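You operate a simulated robot arm through the tools that you are given. There is no shell and no other tool.

You are at the controls of a simulated robot arm. One attempt, no reset.

JOB
Put things in order on the top of the white table. At the end: the pink pad is in the grey steel tray; the clear cup stands where the tin (marked "PAINT") stood; the tin from the top of the white table stands where the yellow brush stood; the yellow brush stands where the pink pad stood; whatever was shut is shut again. Leave all else as you found it, and nothing knocked over.

Only the result counts: the job must be done as asked and must still hold three seconds after the hand-in. Knocking over, shifting, dropping, spilling or breaking anything else fails it.

ROBOT AND FRAMES
A 6-joint arm with a two-finger parallel gripper, fixed in place. Base frame: the origin is at the foot of the arm, x ahead of it, y to its left, z up; the work surface is at about z = 0. Lengths are in mm, angles in rad, forces in N, time in s.
With the tool pointing down near the work surface it reaches from about 160 to 420 mm from the base axis. Its first joint turns from -1.152 to 1.152 rad. Payload 1.57 kg.
The tool frame sits at the grasp point between the pads (the TCP): z along the fingers, y along the line on which they close. The tips reach 30 mm beyond it. Largest opening 80 mm; finger width 17, thickness 12; the body of the gripper, 40 by 82 mm, starts 80 mm behind the TCP.
Orientation is that of the tool frame in the base frame, as a unit quaternion [x, y, z, w]. With the fingers straight down and closing along the base's y, the tool's x points along the base's -x, its y along +y and its z along -z.

CONTROLS
- The arm moves only by the tool apply_moves. Its argument "commands" is a list of rows, each a list of 7 numbers: the shift along the base's x, y, z in cm, then the turn, a rotation vector about the base's x, y, z in rad, then the opening in per cent of the stroke, from 0 (shut) to 100 (fully open). In form: [[tx, ty, tz, rx, ry, rz, fingers], ...]. A call has 1 to 20 rows; each row shifts and turns the commanded pose from where the row before left it. Each row takes 0.2 s and may step no farther than 50 mm and 0.15 rad from the row before; otherwise, or with a gripper value out of range, the whole call is refused. A pose out of reach is approached as far as the arm can. The call stops where the force on the tool passes 40 N (or 10 N more than at its start, if that is more) or the arm is blocked; 0.2 s more then pass. The fingers move at their own pace (about 153 mm/s each) and stop on an object; they squeeze with about 38 N. The grip force told is the motor's: it shows also when the fingers shut on nothing. Time passes only in rows, and 0.2 s behind the last, so rows that do not move let the fingers close. The reply holds the time, the measured pose of the TCP, the force on the tool along the base axes, the opening and the grip force, in the units named above and with some noise, with the torque about the TCP (base axes, N m) and any sound that the robot's microphone picked up.
- Cameras (640 x 400 px; columns grow to the right, rows downward): "scene" is fixed at [39.4, -326.2, 415.6]; the picture's right is [0.88, -0.48, 0.00], its down [-0.31, -0.57, -0.76] and it looks along [0.37, 0.67, -0.65] (base axes); focal length 286 px, centre (320, 200). "wrist" rides on the gripper at [72, -7, -122] in the tool frame; the picture's right is [0.09, 1.00, 0.00], its down [-0.84, 0.08, -0.54] and it looks along [-0.54, 0.05, 0.84] (tool axes); focal length 238 px, centre (320, 200). There is no depth. A picture from a camera that has moved, and an enlarged one, comes with that camera's place and axes in the base frame and with its lens.
- capture(camera): a new picture of that camera. The clock stands still meanwhile.
- enlarge(camera, box): a new picture of the part [left, top, right, bottom] of that camera's present view, enlarged. The clock stands still meanwhile.
- close_job(): hands the job in; it is judged then, once.

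Places have to be worked out from the pictures, the camera data and where the tool is seen. Open the gripper and draw the arm clear of the work before you hand the job in, unless the task says otherwise.

The tools are called after "Emit:" as a command line: name --pt "numbers of a row" for each row, then --argument value for the rest, lists and objects as JSON in quotes. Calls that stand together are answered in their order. apply_moves: Moves the arm, as the interface text tells. Its arguments: {"type":"object","properties":{"commands":{"type":"array","items":{"type":"array","items":{"type":"number"}}}},"required":["commands"]} The other tools are called the same way: capture (camera) takes a picture; enlarge (camera, box) takes an enlarged picture of a part of a camera's view; close_job () hands the job in.

At the start:

```text
t: 0.0
position: [280.9, -7.2, 206.9]
tcp_rot: [0.0, 1.0, 0.0, -0.001]
contact_force: [0.2, -0.6, 0.4]
wrist_torque: [-0.01, 0.0, 0.01]
width: 80.0
grip_force: 0.0
```

scene: 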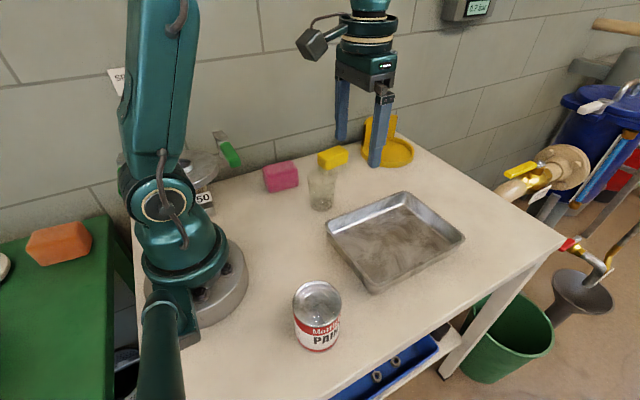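
wrist: 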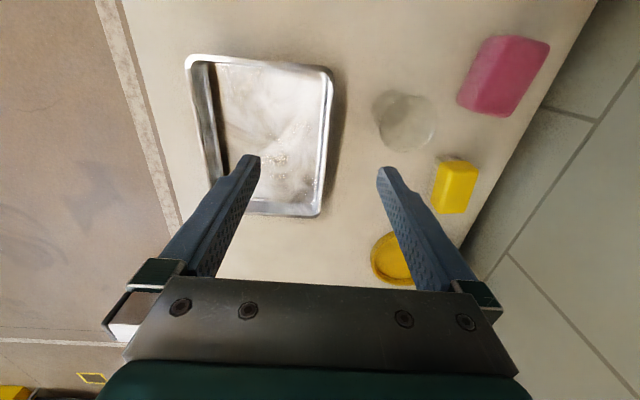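

I'll start by looking closely at the scene in both cameras before moving anything.

Emit:
enlarge --camera "scene" --box '[200, 100, 440, 250]'

Emit:
enlarge --camera "scene" --box '[240, 220, 480, 370]'

Emit:
enlarge --camera "wrist" --box '[340, 20, 600, 300]'

Emit:
capture --camera "wrist"

```text
2.67 times, centred on (320, 175) of scene
camera zoom: at [39.4, -326.2, 415.6], right [0.88, -0.48, 0.0], down [-0.31, -0.57, -0.76], along [0.37, 0.67, -0.65], focal length 764 px, centre (320, 267)
```

zoom: 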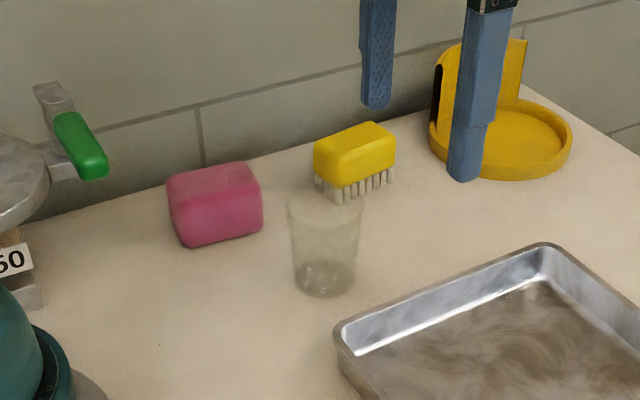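

```text
2.67 times, centred on (360, 295) of scene
camera zoom: at [39.4, -326.2, 415.6], right [0.88, -0.48, 0.0], down [-0.31, -0.57, -0.76], along [0.37, 0.67, -0.65], focal length 764 px, centre (213, -53)
```

zoom: 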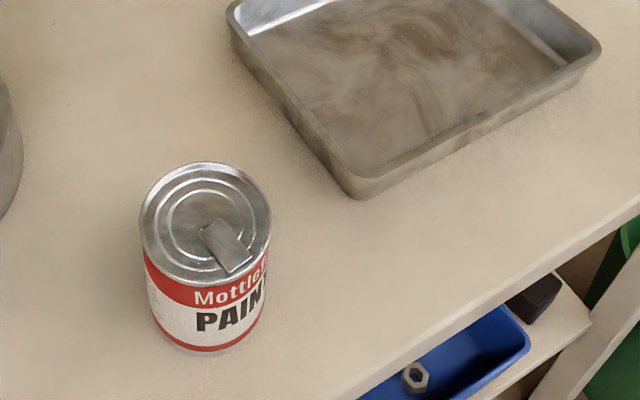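

```text
1.43 times, centred on (470, 160) of wrist
camera zoom: at [208.4, -12.9, 328.7], right [-0.09, 1.0, 0.0], down [0.84, 0.08, 0.54], along [0.54, 0.05, -0.84], focal length 340 px, centre (106, 257)
```

zoom: 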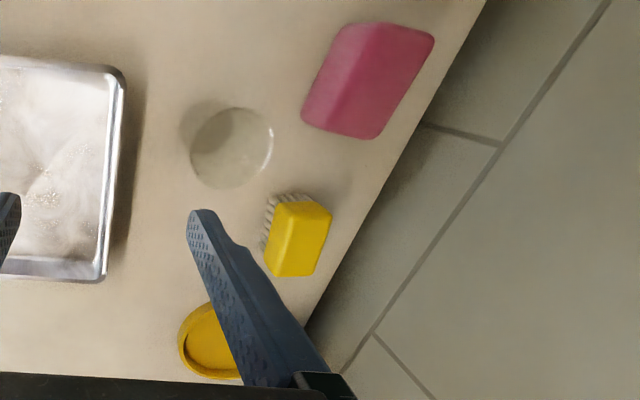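

```text
taken
camera wrist: at [208.4, -12.9, 328.7], right [-0.09, 1.0, 0.0], down [0.84, 0.08, 0.54], along [0.54, 0.05, -0.84], focal length 238 px, centre (320, 200)
```

wrist: 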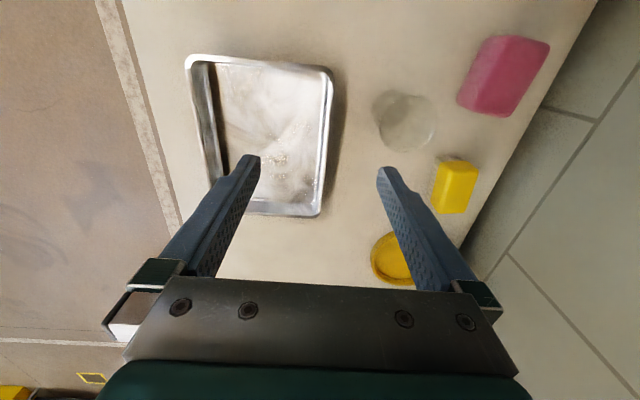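

The wrist picture places the pad near (221, 193), the brush near (358, 187), the cup near (270, 84) and the tray about x 229–426, y −157–5. The scene view puts the tin near (128, −160). I'll move the wrist camera over the pad and brush at safe height to refine these.

Emit:
apply_moves --pt "0 4 0 0 0 0 100" --pt "0 4 0 0 0 0 100" --pt "0 4 0 0 0 0 100" --pt "0 4 0 0 0 0 100" --pt "0 2 0 0 0 0 100" --pt "0 0 0 0 0 0 100"

Emit:
capture --camera "wrist"

Emit:
capture --camera "scene"

```text
t: 1.4
position: [281.2, 172.9, 206.6]
tcp_rot: [0.0, 1.0, 0.0, 0.0]
contact_force: [-0.4, -0.5, -0.4]
wrist_torque: [0.01, -0.01, -0.01]
width: 79.9
grip_force: 0.0
```

```text
taken
camera wrist: at [209.5, 167.3, 328.7], right [-0.09, 1.0, 0.0], down [0.84, 0.08, 0.54], along [0.54, 0.05, -0.84], focal length 238 px, centre (320, 200)
```

wrist: 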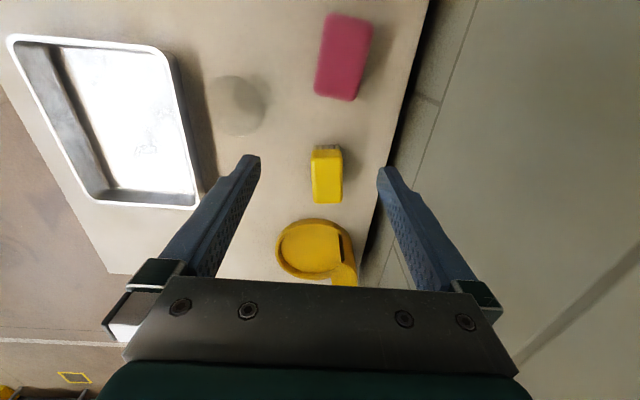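

```text
taken
```

scene: 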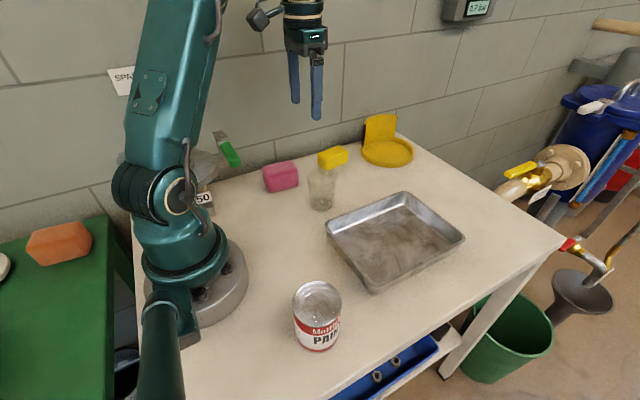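

Both the pad and brush are visible near-vertically now. I'll enlarge to measure them.

Emit:
enlarge --camera "wrist" --box '[280, 0, 440, 120]'

Emit:
enlarge --camera "wrist" --box '[260, 120, 420, 240]'

Emit:
enlarge --camera "scene" --box '[240, 130, 440, 220]'

```text
3.33 times, centred on (360, 60) of wrist
camera zoom: at [209.5, 167.3, 328.7], right [-0.09, 1.0, 0.0], down [0.84, 0.08, 0.54], along [0.54, 0.05, -0.84], focal length 794 px, centre (187, 667)
```

zoom: 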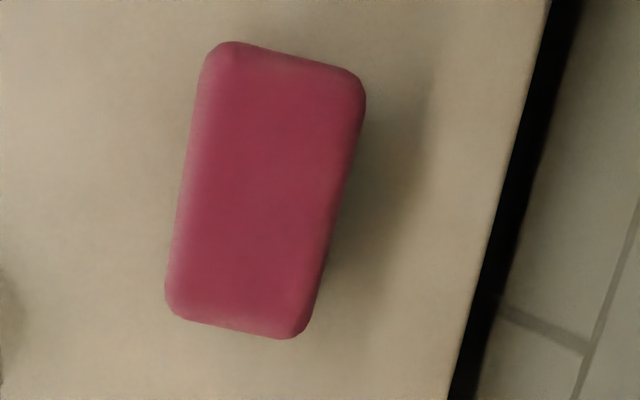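

```text
3.33 times, centred on (340, 180) of wrist
camera zoom: at [209.5, 167.3, 328.7], right [-0.09, 1.0, 0.0], down [0.84, 0.08, 0.54], along [0.54, 0.05, -0.84], focal length 794 px, centre (253, 267)
```

zoom: 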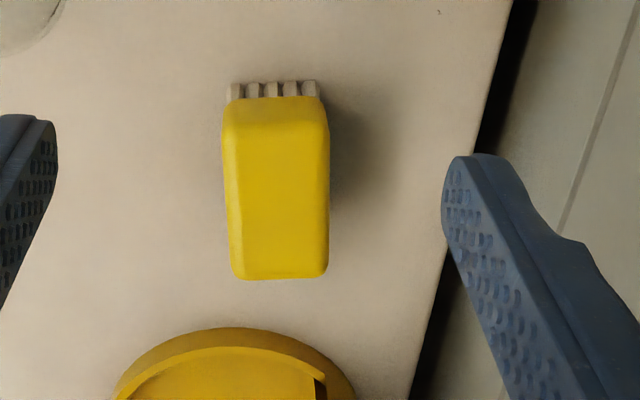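

```text
3.20 times, centred on (340, 175) of scene
camera zoom: at [39.4, -326.2, 415.6], right [0.88, -0.48, 0.0], down [-0.31, -0.57, -0.76], along [0.37, 0.67, -0.65], focal length 917 px, centre (256, 280)
```

zoom: 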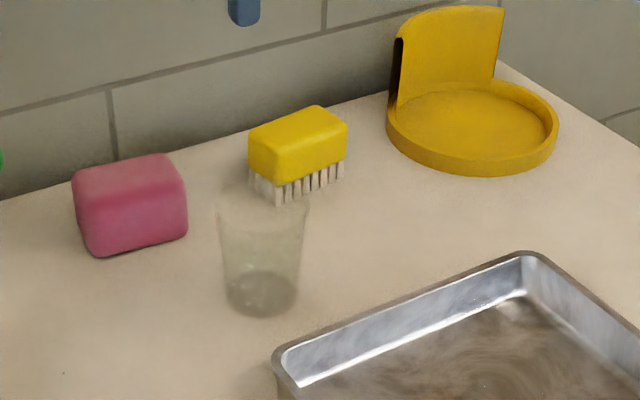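

Measured: pad centre about (220, 192), roughly 72×49×45 mm, yaw about −0.105. Brush centre about (361, 191), roughly 70×39×45 mm, yaw about +0.125. I'll go above the pad with the matching yaw and drop to a check height.

Emit:
apply_moves --pt "-3 1 0 0 0 -0.055 100" --pt "-3.1 0.9 0 0 0 -0.05 100" --pt "0 0 -4 0 0 0 100" --pt "0 0 -4 0 0 0 100" --pt "0 0 -2.5 0 0 0 100" --pt "0 0 0 0 0 0 100"

Emit:
capture --camera "wrist"

Emit:
enlarge --camera "scene" --box '[220, 80, 380, 220]'

```text
t: 2.8
position: [217.7, 191.9, 101.6]
tcp_rot: [0.053, 0.999, -0.001, -0.001]
contact_force: [0.0, 0.4, -0.2]
wrist_torque: [0.02, -0.02, 0.02]
width: 80.2
grip_force: 0.0
```

```text
taken
camera wrist: at [145.6, 194.3, 224.1], right [0.01, 1.0, 0.0], down [0.84, -0.01, 0.54], along [0.54, -0.01, -0.84], focal length 238 px, centre (320, 200)
```

wrist: 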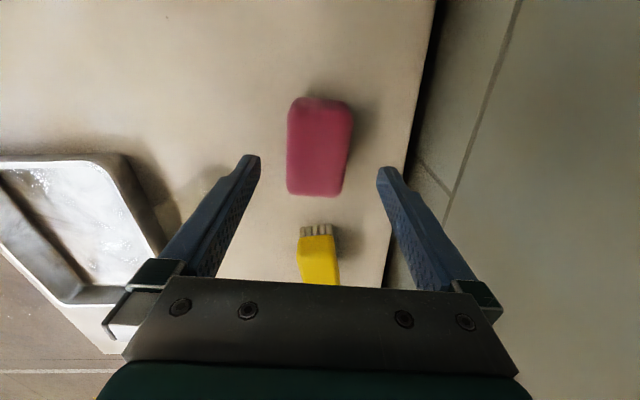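

```text
2.86 times, centred on (300, 150) of scene
camera zoom: at [39.4, -326.2, 415.6], right [0.88, -0.48, 0.0], down [-0.31, -0.57, -0.76], along [0.37, 0.67, -0.65], focal length 819 px, centre (377, 343)
```

zoom: 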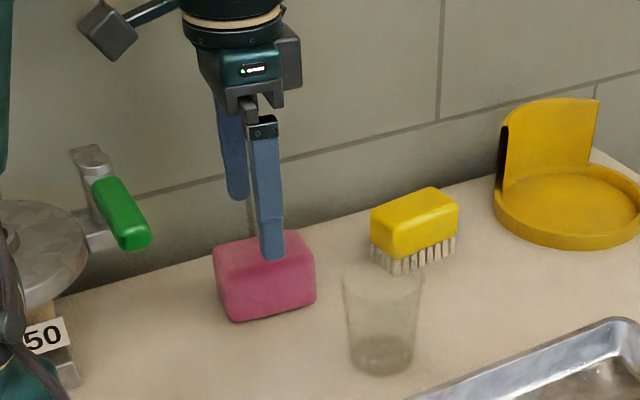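

The pad is centred between the fingers (centre about (220, 191.5)). I'll lower to z≈40 and close.

Emit:
apply_moves --pt "0.15 0 -3 0 0 0 100" --pt "0 0 -2 0 0 0 100" --pt "0 0 -1 0 0 0 100" --pt "0 0 0 0 0 0 100"

Emit:
apply_moves --pt "0 0 0 0 0 0 55" --pt "0 0 0 0 0 0 55" --pt "0 0 0 0 0 0 30" --pt "0 0 0 0 0 0 30"

Emit:
enlarge --camera "scene" --box '[220, 80, 380, 220]'

```text
t: 3.8
position: [221.1, 192.4, 41.2]
tcp_rot: [0.052, 0.999, 0.001, 0.0]
contact_force: [1.2, -0.4, 0.2]
wrist_torque: [0.04, 0.03, 0.01]
width: 80.0
grip_force: 0.0
```

```text
t: 4.8
position: [219.8, 192.6, 42.0]
tcp_rot: [0.053, 0.999, 0.001, 0.0]
contact_force: [-0.4, 0.2, -0.2]
wrist_torque: [0.01, 0.01, 0.01]
width: 49.0
grip_force: 37.7
```

```text
2.86 times, centred on (300, 150) of scene
camera zoom: at [39.4, -326.2, 415.6], right [0.88, -0.48, 0.0], down [-0.31, -0.57, -0.76], along [0.37, 0.67, -0.65], focal length 819 px, centre (377, 343)
```

zoom: 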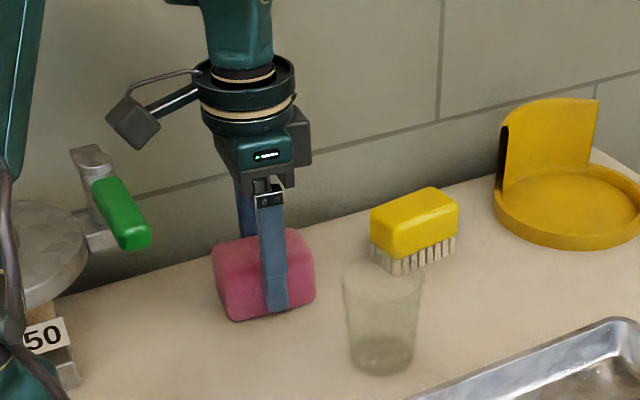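

Gripped at 49 mm with 37.7 N. Now I lift straight up and check the hold.

Emit:
apply_moves --pt "0 0 2 0 0 0 30" --pt "0 0 4 0 0 0 30" --pt "0 0 4 0 0 0 30" --pt "0 0 4 0 0 0 30" --pt "0 0 0 0 0 0 30"

Emit:
capture --camera "scene"

```text
t: 6.0
position: [218.5, 192.1, 184.6]
tcp_rot: [0.053, 0.999, -0.001, 0.0]
contact_force: [-0.2, -0.9, -0.2]
wrist_torque: [0.01, 0.0, 0.01]
width: 48.9
grip_force: 38.5
```

```text
taken
```

scene: 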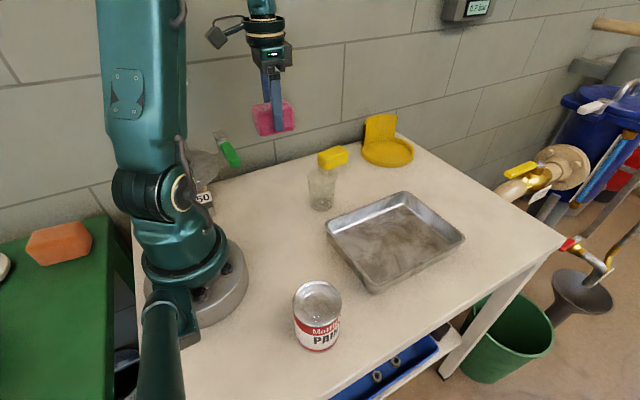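

The pad is held. I'll carry it at height over to the tray.

Emit:
apply_moves --pt "1.5 -3.8 0 0 0 0.03 30" --pt "1.5 -3.8 0 0 0 0.03 30" --pt "1.5 -3.8 0 0 0 0.03 30" --pt "1.5 -3.8 0 0 0 0.015 30" --pt "1.5 -3.8 0 0 0 0 30" --pt "1.5 -3.8 0 0 0 0 30" --pt "1.5 -3.8 0 0 0 0 30" --pt "0 0 0 0 0 0 30"

Emit:
capture --camera "wrist"

Emit:
capture --camera "scene"

```text
t: 7.8
position: [327.4, -74.7, 183.0]
tcp_rot: [0.0, 1.0, 0.0, 0.0]
contact_force: [0.2, -0.5, -0.6]
wrist_torque: [0.01, -0.01, 0.03]
width: 48.8
grip_force: 37.7
```

```text
taken
camera wrist: at [255.1, -80.2, 304.6], right [-0.09, 1.0, 0.0], down [0.84, 0.08, 0.54], along [0.54, 0.05, -0.84], focal length 238 px, centre (320, 200)
```

wrist: 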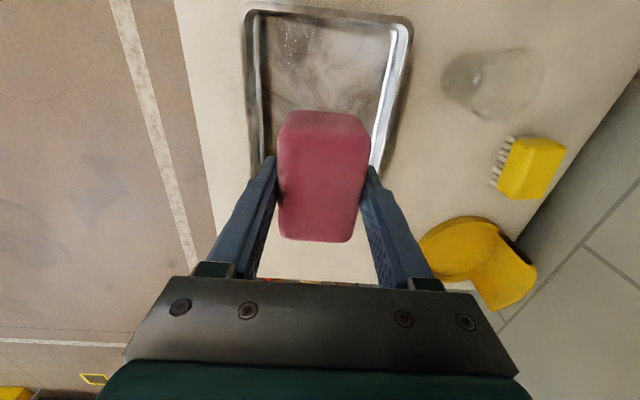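

```text
taken
```

scene: 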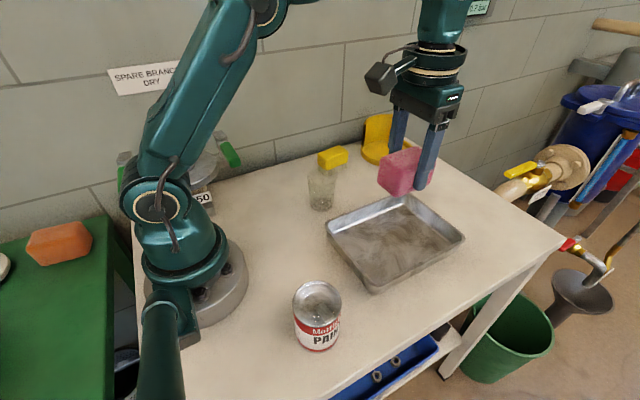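

The tray spans about x 230–426, y −150–0, so the pad is centred over it. I'll lower it to just above the tray floor.

Emit:
apply_moves --pt "0 0 -4 0 0 0 30" --pt "0 0 -4 0 0 0 30" --pt "0 0 -3 0 0 0 30" --pt "0 0 -2 0 0 0 30" --pt "0 0 -0.3 0 0 0 30" --pt "0 0 0 0 0 0 30"

Emit:
enlarge --camera "scene" --box '[310, 140, 490, 300]'

```text
t: 9.2
position: [325.9, -74.2, 49.4]
tcp_rot: [0.0, 1.0, 0.0, -0.001]
contact_force: [0.1, -0.6, 0.0]
wrist_torque: [0.0, -0.02, -0.01]
width: 48.9
grip_force: 38.3
```

```text
2.50 times, centred on (400, 220) of scene
camera zoom: at [39.4, -326.2, 415.6], right [0.88, -0.48, 0.0], down [-0.31, -0.57, -0.76], along [0.37, 0.67, -0.65], focal length 716 px, centre (120, 150)
```

zoom: 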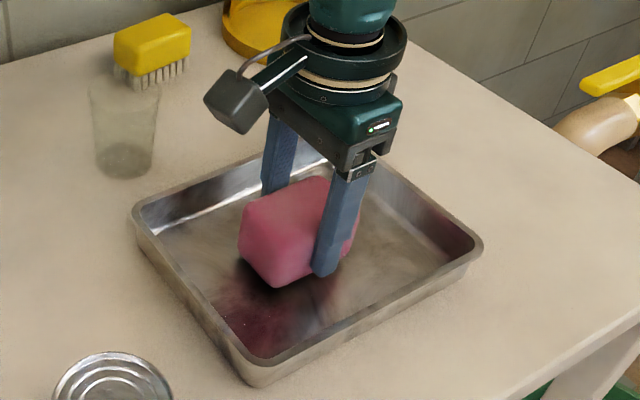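

No contact yet and the pad is just above the tray floor. I'll lower it in small steps until it touches.

Emit:
apply_moves --pt "0 0 -0.2 0 0 0 30" --pt "0 0 -0.15 0 0 0 30" --pt "0 0 -0.1 0 0 0 30" --pt "0 0 0 0 0 0 30"

```text
t: 10.3
position: [325.9, -75.0, 46.5]
tcp_rot: [-0.001, 1.0, 0.0, 0.002]
contact_force: [-2.2, 1.4, 6.4]
wrist_torque: [0.13, 0.18, -0.04]
width: 48.9
grip_force: 38.2
stopped in row 4: the force on the tool passed its limit at 42 N (the readings are from after the stop); the commanded pose is now the measured one
```

The pad is on the tray floor (about 6 N up now). I open gently and retreat.

Emit:
apply_moves --pt "0 0 0 0 0 0 66" --pt "0 0 0 0 0 0 80" --pt "0 0 0 0 0 0 80" --pt "0 0 3 0 0 0 80" --pt "0 0 4 0 0 0 80" --pt "0 0 4 0 0 0 90" --pt "0 0 3 0 0 0 100" --pt "0 0 0 0 0 0 100"

Emit:
capture --camera "wrist"

Emit:
capture --camera "scene"

```text
t: 12.1
position: [327.6, -74.0, 186.0]
tcp_rot: [-0.001, 1.0, -0.001, 0.001]
contact_force: [-1.0, -0.4, 0.2]
wrist_torque: [-0.01, 0.01, 0.01]
width: 79.8
grip_force: 0.0
```

```text
taken
camera wrist: at [255.2, -79.7, 307.7], right [-0.09, 1.0, 0.0], down [0.84, 0.08, 0.54], along [0.54, 0.05, -0.84], focal length 238 px, centre (320, 200)
```

wrist: 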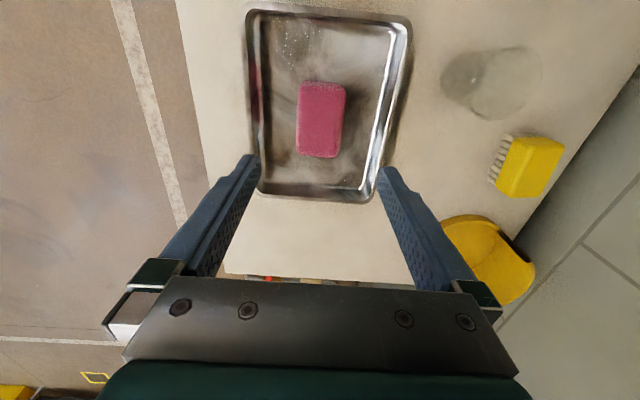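

```text
taken
```

scene: 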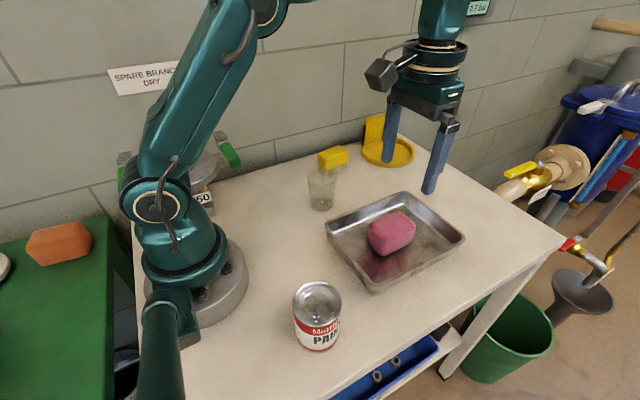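

The pad rests upright in the tray and nothing else has moved. Next is the brush: I'll go above (361, 191) with yaw +0.125.

Emit:
apply_moves --pt "0.4 3.8 -0.3 0 0 0.03 100" --pt "0.5 3.8 -0.6 0 0 0.03 100" --pt "0.5 3.8 -0.6 0 0 0.03 100" --pt "0.5 3.8 -0.6 0 0 0.035 100" --pt "0.5 3.8 -0.6 0 0 0 100" --pt "0.5 3.8 -0.6 0 0 0 100" --pt "0.5 3.8 -0.7 0 0 0 100" --pt "0 0 -2 0 0 0 100" --pt "0 0 0 0 0 0 100"

Emit:
capture --camera "wrist"

Emit:
enlarge --camera "scene" --box '[270, 80, 430, 220]'

```text
t: 14.1
position: [351.6, 176.3, 124.0]
tcp_rot: [-0.063, 0.998, -0.001, 0.001]
contact_force: [0.7, -0.1, 0.1]
wrist_torque: [-0.01, 0.04, -0.02]
width: 80.0
grip_force: 0.1
out of reach, approached as far as the arm can: row 7
```

```text
taken
camera wrist: at [281.2, 161.5, 245.9], right [-0.22, 0.98, 0.0], down [0.82, 0.18, 0.54], along [0.53, 0.12, -0.84], focal length 238 px, centre (320, 200)
```

wrist: 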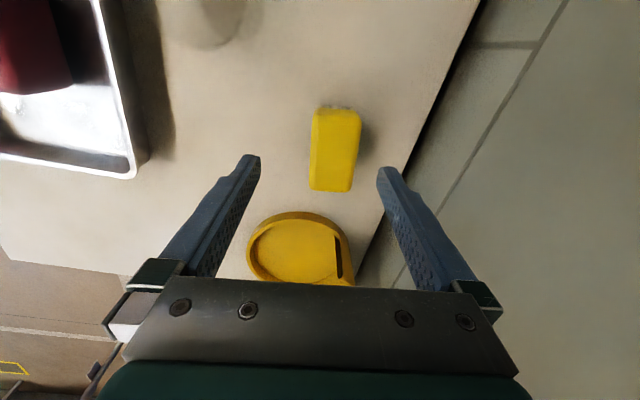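

```text
2.86 times, centred on (350, 150) of scene
camera zoom: at [39.4, -326.2, 415.6], right [0.88, -0.48, 0.0], down [-0.31, -0.57, -0.76], along [0.37, 0.67, -0.65], focal length 819 px, centre (234, 343)
```

zoom: 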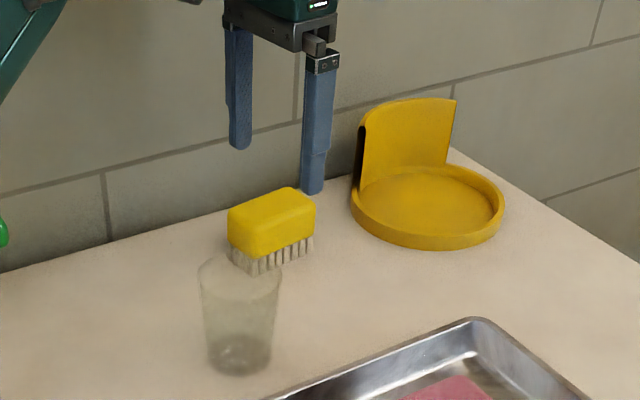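

The brush centre is confirmed near (360.5, 191). The arm was limited to radius 393 at this height, so I'll drop to z≈82 first (tips still above the brush) and then move outward.

Emit:
apply_moves --pt "0 0 -2.2 0 0 0 100" --pt "0 0 -2.0 0 0 0 100" --pt "0.45 0.75 0 0 0 0 100" --pt "0.45 0.75 0 0 0 0 100" --pt "0 0 0 0 0 0 100"

Emit:
capture --camera "wrist"

Emit:
enlarge --camera "scene" --box '[270, 80, 430, 220]'

```text
t: 15.3
position: [359.8, 191.7, 82.3]
tcp_rot: [-0.063, 0.998, -0.001, 0.001]
contact_force: [-0.4, -0.3, -0.1]
wrist_torque: [-0.01, -0.02, 0.0]
width: 79.7
grip_force: 0.1
```

```text
taken
camera wrist: at [289.7, 178.0, 204.7], right [-0.22, 0.98, 0.0], down [0.82, 0.18, 0.54], along [0.53, 0.12, -0.84], focal length 238 px, centre (320, 200)
```

wrist: 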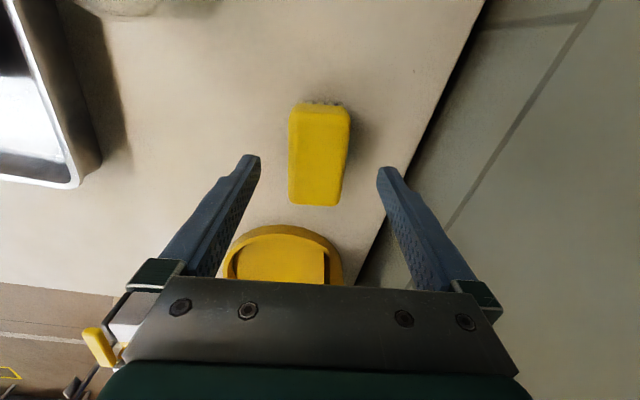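

```text
2.86 times, centred on (350, 150) of scene
camera zoom: at [39.4, -326.2, 415.6], right [0.88, -0.48, 0.0], down [-0.31, -0.57, -0.76], along [0.37, 0.67, -0.65], focal length 819 px, centre (234, 343)
```

zoom: 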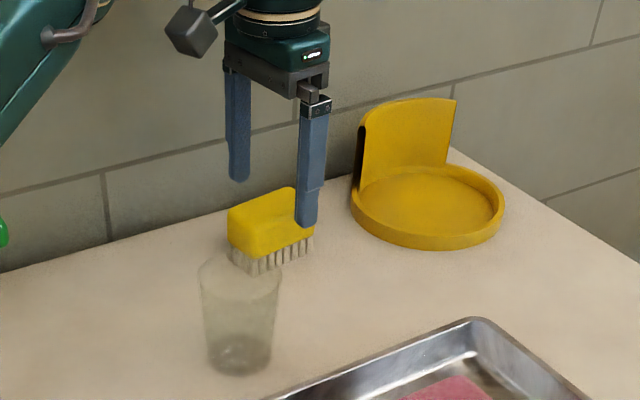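

The brush is centred between the fingers. I'll lower to z≈39 and close on the yellow body.

Emit:
apply_moves --pt "0.1 0 -2.2 0 0 0 100" --pt "0 0 -2.1 0 0 0 100" --pt "0 0 0 0 0 0 100"

Emit:
apply_moves --pt "0 0 0 0 0 0 60" --pt "0 0 0 0 0 0 40" --pt "0 0 0 0 0 0 25" --pt "0 0 0 0 0 0 25"

Emit:
enlarge --camera "scene" --box '[270, 80, 430, 220]'

```text
t: 16.1
position: [361.9, 192.6, 39.1]
tcp_rot: [-0.063, 0.998, -0.001, 0.001]
contact_force: [0.1, -0.5, 0.4]
wrist_torque: [0.0, -0.01, -0.02]
width: 79.8
grip_force: 0.1
```

```text
t: 17.1
position: [361.4, 192.4, 38.6]
tcp_rot: [-0.062, 0.998, -0.001, 0.001]
contact_force: [0.3, 0.0, -0.1]
wrist_torque: [0.03, -0.01, -0.02]
width: 41.4
grip_force: 37.8
```

```text
2.86 times, centred on (350, 150) of scene
camera zoom: at [39.4, -326.2, 415.6], right [0.88, -0.48, 0.0], down [-0.31, -0.57, -0.76], along [0.37, 0.67, -0.65], focal length 819 px, centre (234, 343)
```

zoom: 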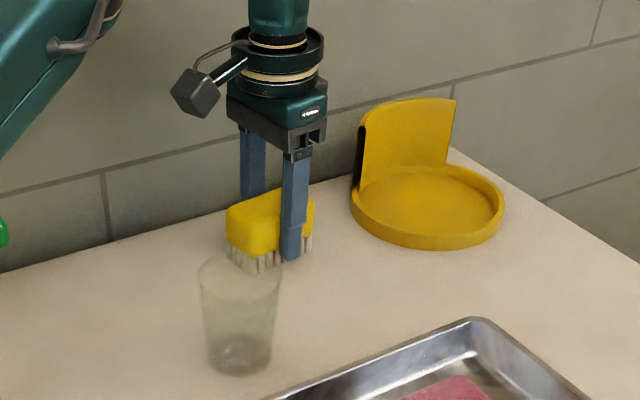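

Gripped at 41.4 mm. I lift and carry the brush toward the pad's old spot (220, 191.6), turning it to the pad's yaw.

Emit:
apply_moves --pt "0 0 1 0 0 0 25" --pt "0 0 2 0 0 0 25" --pt "-1 0 2 0 0 0 25" --pt "-3 0 2 0 0 0 25" --pt "-4 0 1 0 0 -0.06 25" --pt "-3 0 0 0 0 -0.06 25" --pt "-3.1 -0.1 0 0 0 -0.06 25" --pt "0 0 0 0 0 -0.05 25" --pt "0 0 0 0 0 0 25"

Emit:
capture --camera "wrist"

Emit:
enlarge --camera "scene" --box '[220, 80, 380, 220]'

```text
t: 19.1
position: [221.3, 191.2, 118.9]
tcp_rot: [0.053, 0.999, -0.001, 0.002]
contact_force: [-0.7, -0.7, -0.4]
wrist_torque: [0.02, 0.01, 0.01]
width: 41.2
grip_force: 38.1
```

```text
taken
camera wrist: at [148.6, 195.2, 241.1], right [0.01, 1.0, 0.0], down [0.84, -0.01, 0.54], along [0.54, -0.01, -0.84], focal length 238 px, centre (320, 200)
```

wrist: 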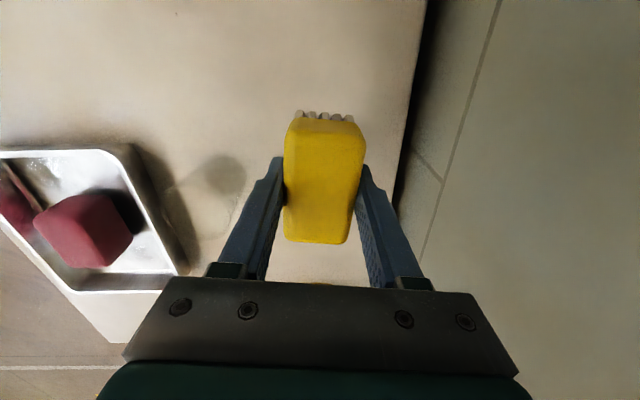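

```text
2.86 times, centred on (300, 150) of scene
camera zoom: at [39.4, -326.2, 415.6], right [0.88, -0.48, 0.0], down [-0.31, -0.57, -0.76], along [0.37, 0.67, -0.65], focal length 819 px, centre (377, 343)
```

zoom: 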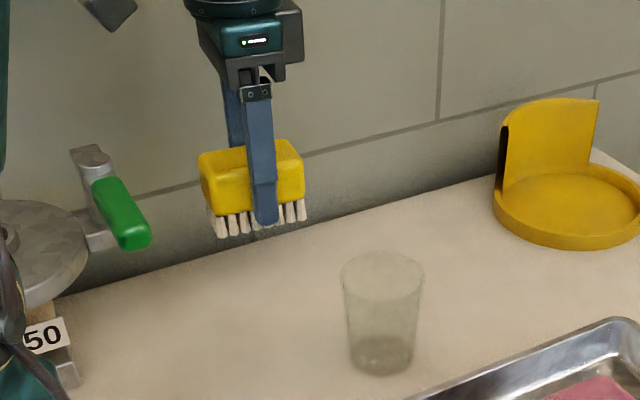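

The brush is centred in the grip and aligned over the pad's spot. Lowering to just above the table, then fine steps.

Emit:
apply_moves --pt "-0.1 0.05 -3 0 0 0 25" --pt "0 0 -3 0 0 0 25" --pt "0 0 -1.5 0 0 0 25" --pt "0 0 -0.2 0 0 0 25" --pt "0 0 0 0 0 0 25"

Emit:
enlarge --camera "scene" --box '[220, 80, 380, 220]'

```text
t: 20.3
position: [219.6, 193.0, 42.2]
tcp_rot: [0.052, 0.999, -0.001, 0.001]
contact_force: [0.6, 0.5, -1.0]
wrist_torque: [-0.03, 0.04, 0.0]
width: 41.5
grip_force: 38.0
```

```text
2.86 times, centred on (300, 150) of scene
camera zoom: at [39.4, -326.2, 415.6], right [0.88, -0.48, 0.0], down [-0.31, -0.57, -0.76], along [0.37, 0.67, -0.65], focal length 819 px, centre (377, 343)
```

zoom: 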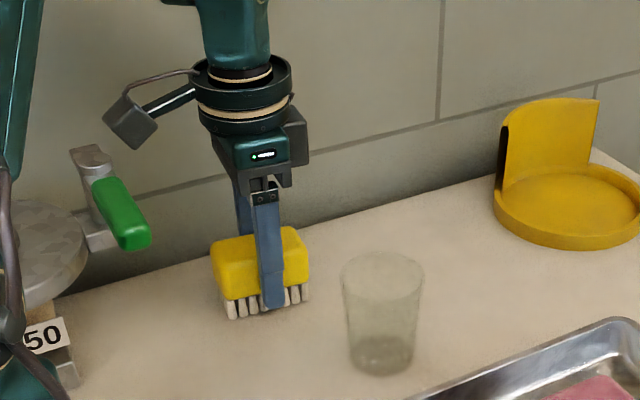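

Around 3 mm of gap should remain. I step down in small moves until light contact.

Emit:
apply_moves --pt "0 0 -0.2 0 0 0 25" --pt "0 0 0 0 0 0 25"

Emit:
apply_moves --pt "0 0 -0.06 0 0 0 25" --pt "0 0 0 0 0 0 25"

```text
t: 20.9
position: [220.5, 193.8, 41.1]
tcp_rot: [0.052, 0.999, -0.001, 0.0]
contact_force: [0.0, 1.4, -1.5]
wrist_torque: [0.0, -0.02, 0.0]
width: 41.6
grip_force: 37.5
```

```text
t: 21.5
position: [219.6, 193.2, 40.2]
tcp_rot: [0.051, 0.999, -0.001, 0.001]
contact_force: [-0.3, 0.3, -0.7]
wrist_torque: [-0.02, 0.0, -0.02]
width: 41.4
grip_force: 37.9
```

Emit:
apply_moves --pt "0 0 -0.06 0 0 0 25" --pt "0 0 0 0 0 0 25"

Emit:
apply_moves --pt "0 0 -0.06 0 0 0 25" --pt "0 0 0 0 0 0 25"

```text
t: 22.1
position: [219.8, 192.7, 39.5]
tcp_rot: [0.053, 0.999, -0.001, 0.001]
contact_force: [-0.1, -0.1, -0.5]
wrist_torque: [0.0, 0.0, 0.03]
width: 41.5
grip_force: 37.7
```

```text
t: 22.7
position: [219.7, 193.6, 39.1]
tcp_rot: [0.051, 0.999, 0.0, 0.002]
contact_force: [0.5, 0.6, 7.5]
wrist_torque: [-0.01, 0.2, -0.02]
width: 41.3
grip_force: 37.7
```

The bristles touch the table (7.5 N). I open and rise straight up.

Emit:
apply_moves --pt "0 0 0 0 0 0 60" --pt "0 0 0 0 0 0 80" --pt "0 0 0 0 0 0 80" --pt "0 0 2 0 0 0 80" --pt "0 0 4 0 0 0 80" --pt "0 0 4 0 0 0 90" --pt "0 0 4 0 0 0 100" --pt "0 0 2 0 0 0 100" --pt "0 0 0 0 0 0 100"

Emit:
capture --camera "wrist"

Emit:
capture --camera "scene"

```text
t: 24.7
position: [220.1, 193.3, 198.2]
tcp_rot: [0.052, 0.999, -0.001, 0.001]
contact_force: [0.0, -1.0, -0.7]
wrist_torque: [-0.02, 0.01, -0.05]
width: 80.1
grip_force: 0.1
```

```text
taken
camera wrist: at [148.5, 195.8, 320.0], right [0.01, 1.0, 0.0], down [0.84, -0.01, 0.54], along [0.54, -0.01, -0.84], focal length 238 px, centre (320, 200)
```

wrist: 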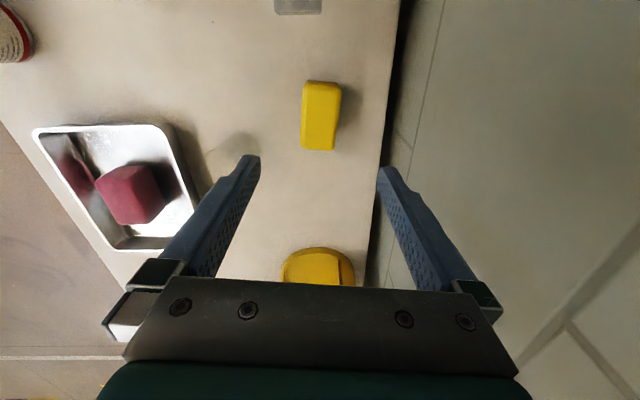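

```text
taken
```

scene: 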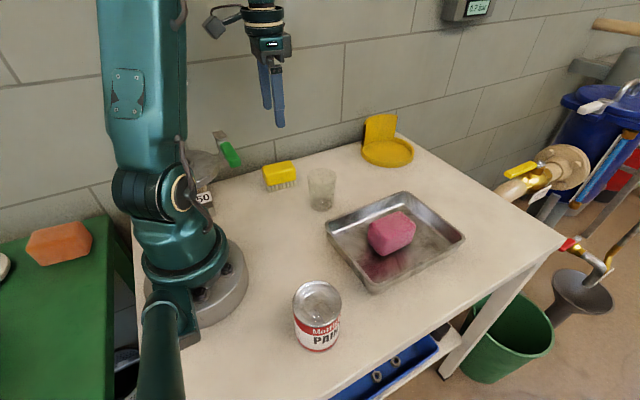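

The brush stands in the pad's old place. Now I swing around the front to view the tin near (128, −160), turning the tool with the azimuth.

Emit:
apply_moves --pt "1.67 -4.43 0 0 0 0 100" --pt "1.67 -4.43 0 0 0 -0.05 100" --pt "1.67 -4.43 0 0 0 -0.08 100" --pt "-0.5 -4 0 0 0 -0.1 100" --pt "-0.5 -4 0 0 0 -0.1 100" --pt "-0.5 -4 0 0 0 -0.1 100" --pt "-2.7 -3.1 0 0 0 -0.1 100" --pt "-2.7 -3.1 0 0 0 -0.1 100" --pt "-2.7 -3.1 0 0 0 -0.1 100" --pt "-2.7 -3.1 0 0 0 -0.06 100" --pt "0 0 0 0 0 0 100"

Emit:
capture --camera "wrist"

Emit:
capture --camera "scene"

```text
t: 27.1
position: [145.5, -185.7, 199.8]
tcp_rot: [0.432, 0.902, -0.002, 0.001]
contact_force: [0.1, 0.2, -0.4]
wrist_torque: [0.01, -0.01, -0.01]
width: 80.0
grip_force: 0.1
```

```text
taken
camera wrist: at [96.1, -131.9, 321.0], right [0.72, 0.7, 0.0], down [0.58, -0.6, 0.54], along [0.38, -0.39, -0.84], focal length 238 px, centre (320, 200)
```

wrist: 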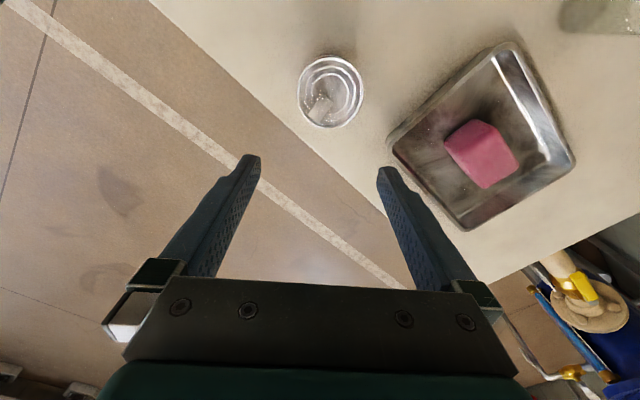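

```text
taken
```

scene: 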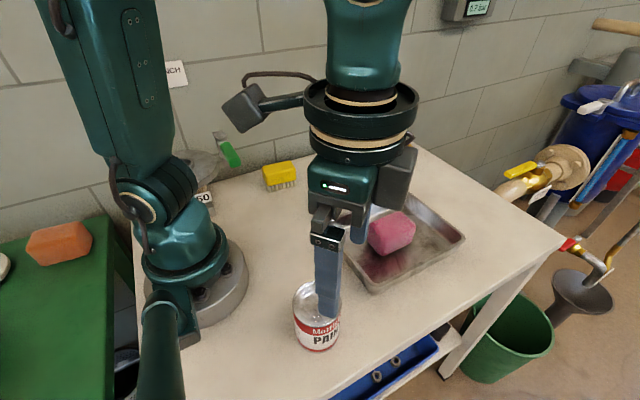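

Emit:
enlarge --camera "wrist" --box '[270, 30, 430, 150]'

```text
3.33 times, centred on (350, 90) of wrist
camera zoom: at [96.1, -131.9, 321.0], right [0.72, 0.7, 0.0], down [0.58, -0.6, 0.54], along [0.38, -0.39, -0.84], focal length 794 px, centre (220, 567)
```

zoom: 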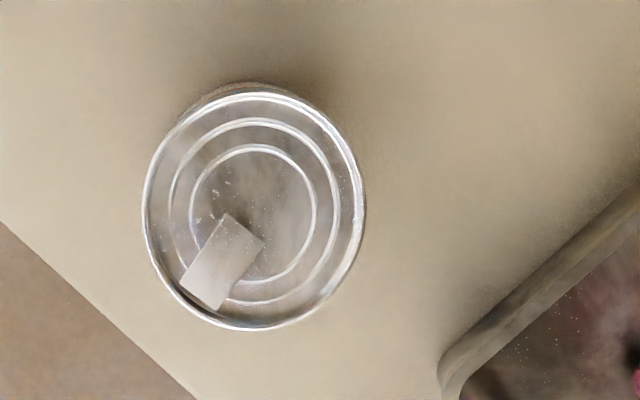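

The tin's top centre works out to about (128.5, −152), diameter about 63–65 mm, height about 75–82 mm. I'll move above it with the fingertips still clear of its lid and re-check.

Emit:
apply_moves --pt "-0.6 1.1 0 0 0 0 100" --pt "-0.6 1.1 -2 0 0 0 100" --pt "-0.5 1.0 -2.5 0 0 0 100" --pt "0 0 -2 0 0 0 100" --pt "0 0 0 0 0 0 100"

Emit:
capture --camera "wrist"

Emit:
enlarge --camera "scene" --box '[220, 180, 440, 370]'

```text
t: 28.3
position: [130.3, -152.0, 133.1]
tcp_rot: [0.432, 0.902, -0.002, 0.001]
contact_force: [-0.2, -0.8, -0.5]
wrist_torque: [-0.01, 0.0, -0.01]
width: 79.8
grip_force: 0.0
```

```text
taken
camera wrist: at [79.5, -98.7, 254.9], right [0.72, 0.7, 0.0], down [0.58, -0.6, 0.54], along [0.38, -0.39, -0.84], focal length 238 px, centre (320, 200)
```

wrist: 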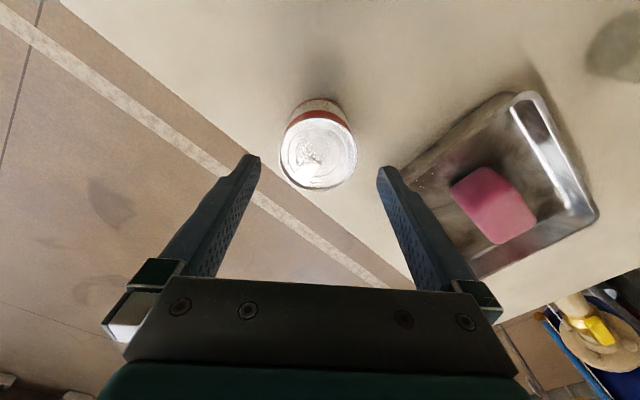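

```text
2.11 times, centred on (330, 275) of scene
camera zoom: at [39.4, -326.2, 415.6], right [0.88, -0.48, 0.0], down [-0.31, -0.57, -0.76], along [0.37, 0.67, -0.65], focal length 603 px, centre (299, 42)
```

zoom: 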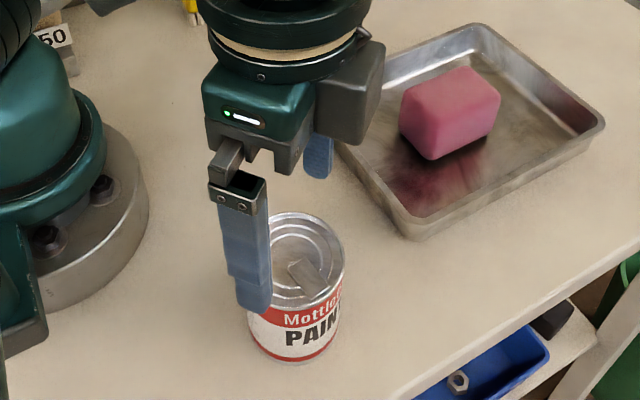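

Emit:
enlarge --camera "wrist" --box '[240, 80, 400, 200]'

```text
3.33 times, centred on (320, 140) of wrist
camera zoom: at [79.5, -98.7, 254.9], right [0.72, 0.7, 0.0], down [0.58, -0.6, 0.54], along [0.38, -0.39, -0.84], focal length 794 px, centre (320, 400)
```

zoom: 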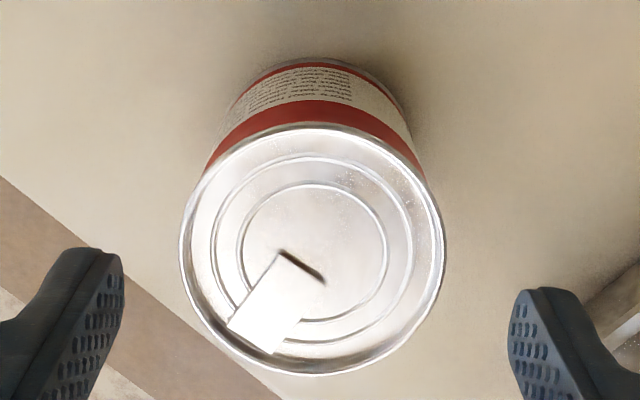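

Two wrist views and the scene agree: the tin is at about (130, −154), diameter 63, height 78. It is well centred between the fingers, so I'll lower to z≈46.

Emit:
apply_moves --pt "0 -0.15 -2.5 0 0 0 100" --pt "0 0 -2.5 0 0 0 100" --pt "0 0 -2 0 0 0 100" --pt "0 0 -1.7 0 0 0 100" --pt "0 0 0 0 0 0 100"

Emit:
capture --camera "wrist"

Emit:
enlarge --camera "scene" --box '[220, 180, 440, 370]'

```text
t: 29.5
position: [129.9, -154.6, 47.7]
tcp_rot: [0.432, 0.902, -0.002, 0.0]
contact_force: [0.0, -0.6, 0.0]
wrist_torque: [-0.02, 0.01, -0.02]
width: 80.1
grip_force: 0.0
```

```text
taken
camera wrist: at [80.1, -100.8, 169.1], right [0.72, 0.7, 0.0], down [0.58, -0.6, 0.54], along [0.38, -0.39, -0.84], focal length 238 px, centre (320, 200)
```

wrist: 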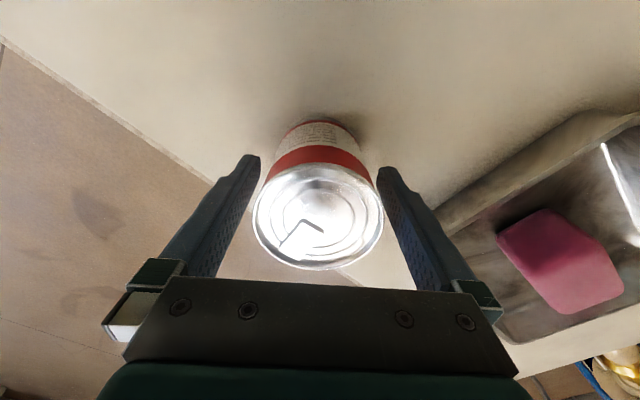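

```text
2.11 times, centred on (330, 275) of scene
camera zoom: at [39.4, -326.2, 415.6], right [0.88, -0.48, 0.0], down [-0.31, -0.57, -0.76], along [0.37, 0.67, -0.65], focal length 603 px, centre (299, 42)
```

zoom: 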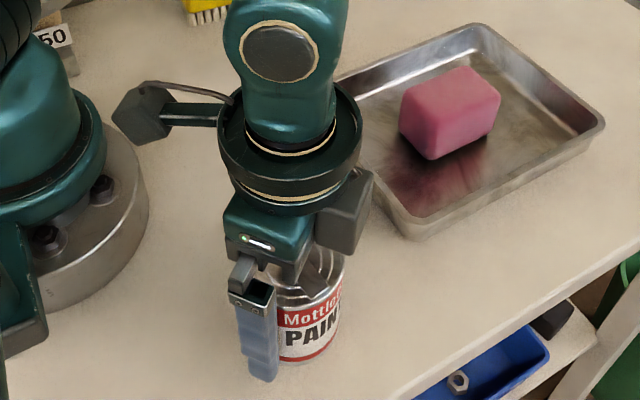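

The fingers straddle the tin evenly. I close on it.

Emit:
apply_moves --pt "0 0 0 0 0 0 85" --pt "0 0 0 0 0 0 70" --pt "0 0 0 0 0 0 60" --pt "0 0 0 0 0 0 60"

Emit:
capture --camera "wrist"

```text
t: 30.5
position: [130.0, -153.0, 47.9]
tcp_rot: [0.432, 0.902, -0.002, -0.001]
contact_force: [0.1, -0.6, -0.5]
wrist_torque: [0.03, -0.01, 0.03]
width: 61.5
grip_force: 38.1
```

```text
taken
camera wrist: at [80.1, -100.8, 169.3], right [0.72, 0.7, 0.0], down [0.58, -0.6, 0.54], along [0.38, -0.39, -0.84], focal length 238 px, centre (320, 200)
```

wrist: 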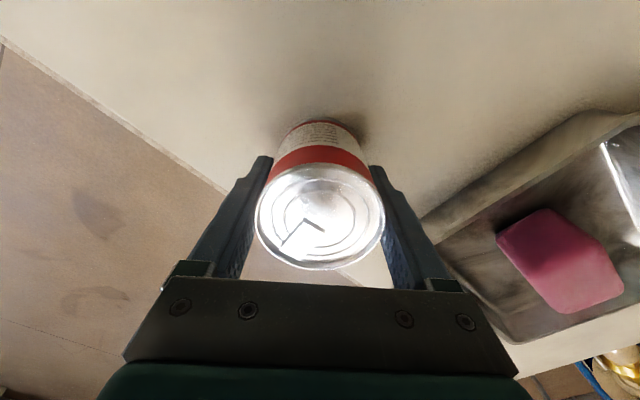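

Held at 61.5 mm, with the tin at the TCP. I lift straight up and check.

Emit:
apply_moves --pt "0 0 1 0 0 0 60" --pt "0 0 2 0 0 0 60" --pt "0 0 3.5 0 0 0 60" --pt "0 0 3.5 0 0 0 60" --pt "0 0 0 0 0 0 60"

Emit:
capture --camera "scene"

```text
t: 31.7
position: [128.3, -152.0, 148.2]
tcp_rot: [0.432, 0.902, -0.001, -0.001]
contact_force: [0.1, -0.9, -2.9]
wrist_torque: [-0.01, -0.02, -0.02]
width: 61.0
grip_force: 38.3
```

```text
taken
```

scene: 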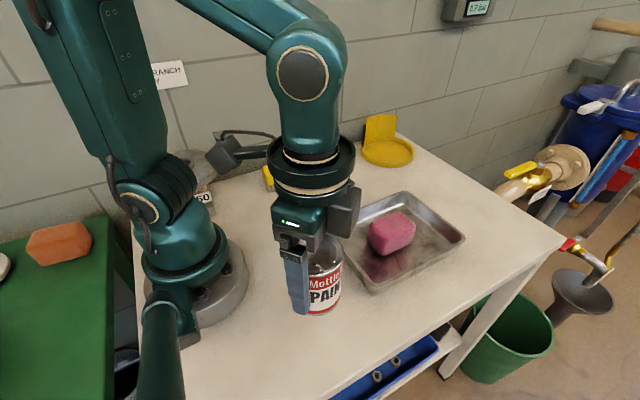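

The tin is lifted (about 3 N load). Now the carry: over the tray's near corner, around the cup on the outer side, turning the tool gradually.

Emit:
apply_moves --pt "3.0 2.1 0 0 0 0.1 60" --pt "3.0 2.1 0 0 0 0.1 60" --pt "3.0 2.1 0 0 0 0.1 60" --pt "3.0 2.1 0 0 0 0.1 60" --pt "3.0 3.3 0 0 0 0.1 60" --pt "3.0 3.3 0 0 0 0.1 60" --pt "3.0 3.3 0 0 0 0.1 60" --pt "0.1 4 0 0 0 0.1 60" --pt "0.1 4 0 0 0 0.1 60" --pt "0.1 4 0 0 0 0.1 60" --pt "0 0 0 0 0 0 60"

Emit:
capture --camera "wrist"

Emit:
capture --camera "scene"

```text
t: 34.1
position: [344.1, 150.2, 146.6]
tcp_rot: [-0.054, 0.999, -0.001, 0.001]
contact_force: [0.5, 0.2, -2.8]
wrist_torque: [0.0, 0.01, 0.0]
width: 61.7
grip_force: 37.7
```

```text
taken
camera wrist: at [273.6, 136.3, 268.5], right [-0.2, 0.98, 0.0], down [0.82, 0.17, 0.54], along [0.53, 0.11, -0.84], focal length 238 px, centre (320, 200)
```

wrist: 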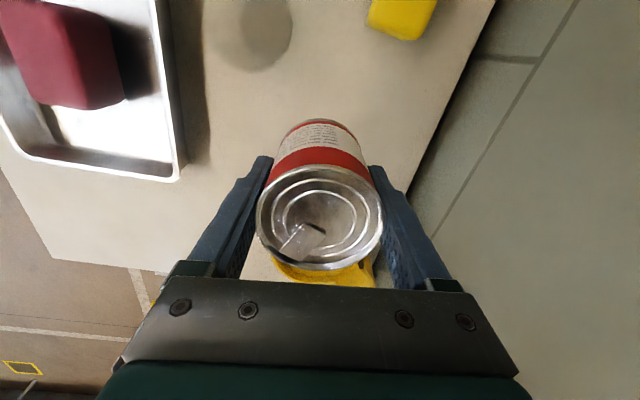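

```text
taken
```

scene: 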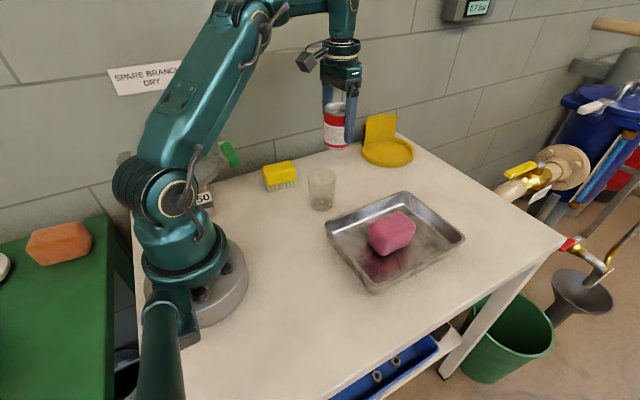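

The tin is clear of the cup. I'll lower to z≈91 first, then move out to (361, 191).

Emit:
apply_moves --pt "0 0 -2.8 0 0 0 60" --pt "0 0 -2.8 0 0 0 60" --pt "0.85 2.05 0 0 0 0 60" --pt "0.8 2.05 0 0 0 0 60" --pt "0 0 0 0 0 0 60"

Emit:
capture --camera "wrist"

Emit:
enlarge --camera "scene" --box '[270, 80, 430, 220]'

```text
t: 35.3
position: [358.9, 188.7, 92.2]
tcp_rot: [-0.052, 0.999, -0.002, 0.0]
contact_force: [-0.2, -0.8, -2.7]
wrist_torque: [0.02, 0.01, 0.0]
width: 61.4
grip_force: 37.8
```

```text
taken
camera wrist: at [288.4, 176.6, 213.9], right [-0.2, 0.98, 0.0], down [0.82, 0.17, 0.54], along [0.53, 0.11, -0.84], focal length 238 px, centre (320, 200)
```

wrist: 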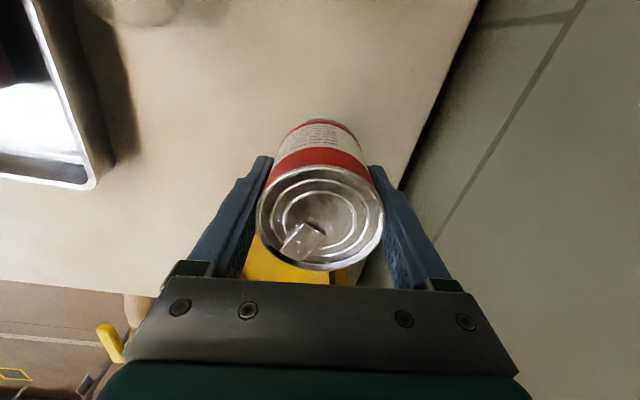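

```text
2.86 times, centred on (350, 150) of scene
camera zoom: at [39.4, -326.2, 415.6], right [0.88, -0.48, 0.0], down [-0.31, -0.57, -0.76], along [0.37, 0.67, -0.65], focal length 819 px, centre (234, 343)
```

zoom: 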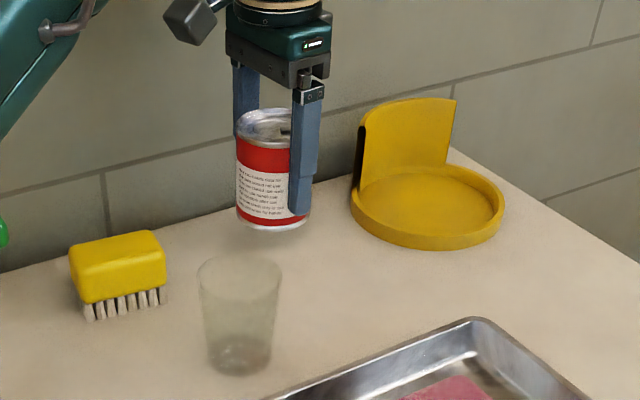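

Tin held over the brush's old spot. I'll nudge +1 mm in x and y and lower to about 2–3 mm above the table.

Emit:
apply_moves --pt "0.12 0.12 -2 0 0 0 60" --pt "0 0 -1.6 0 0 0 60" --pt "0 0 -0.5 0 0 0 60" --pt "0 0 0 0 0 0 60"

Emit:
apply_moves --pt "0 0 -0.1 0 0 0 60" --pt "0 0 0 0 0 0 60"

```text
t: 36.3
position: [361.4, 192.8, 51.0]
tcp_rot: [-0.054, 0.999, 0.0, 0.001]
contact_force: [-0.4, 0.2, -3.2]
wrist_torque: [0.01, -0.02, 0.02]
width: 61.4
grip_force: 38.0
```

```text
t: 36.9
position: [360.8, 191.7, 49.0]
tcp_rot: [-0.053, 0.999, 0.0, 0.001]
contact_force: [-0.9, 0.4, -1.7]
wrist_torque: [0.0, 0.0, 0.01]
width: 60.9
grip_force: 38.1
```

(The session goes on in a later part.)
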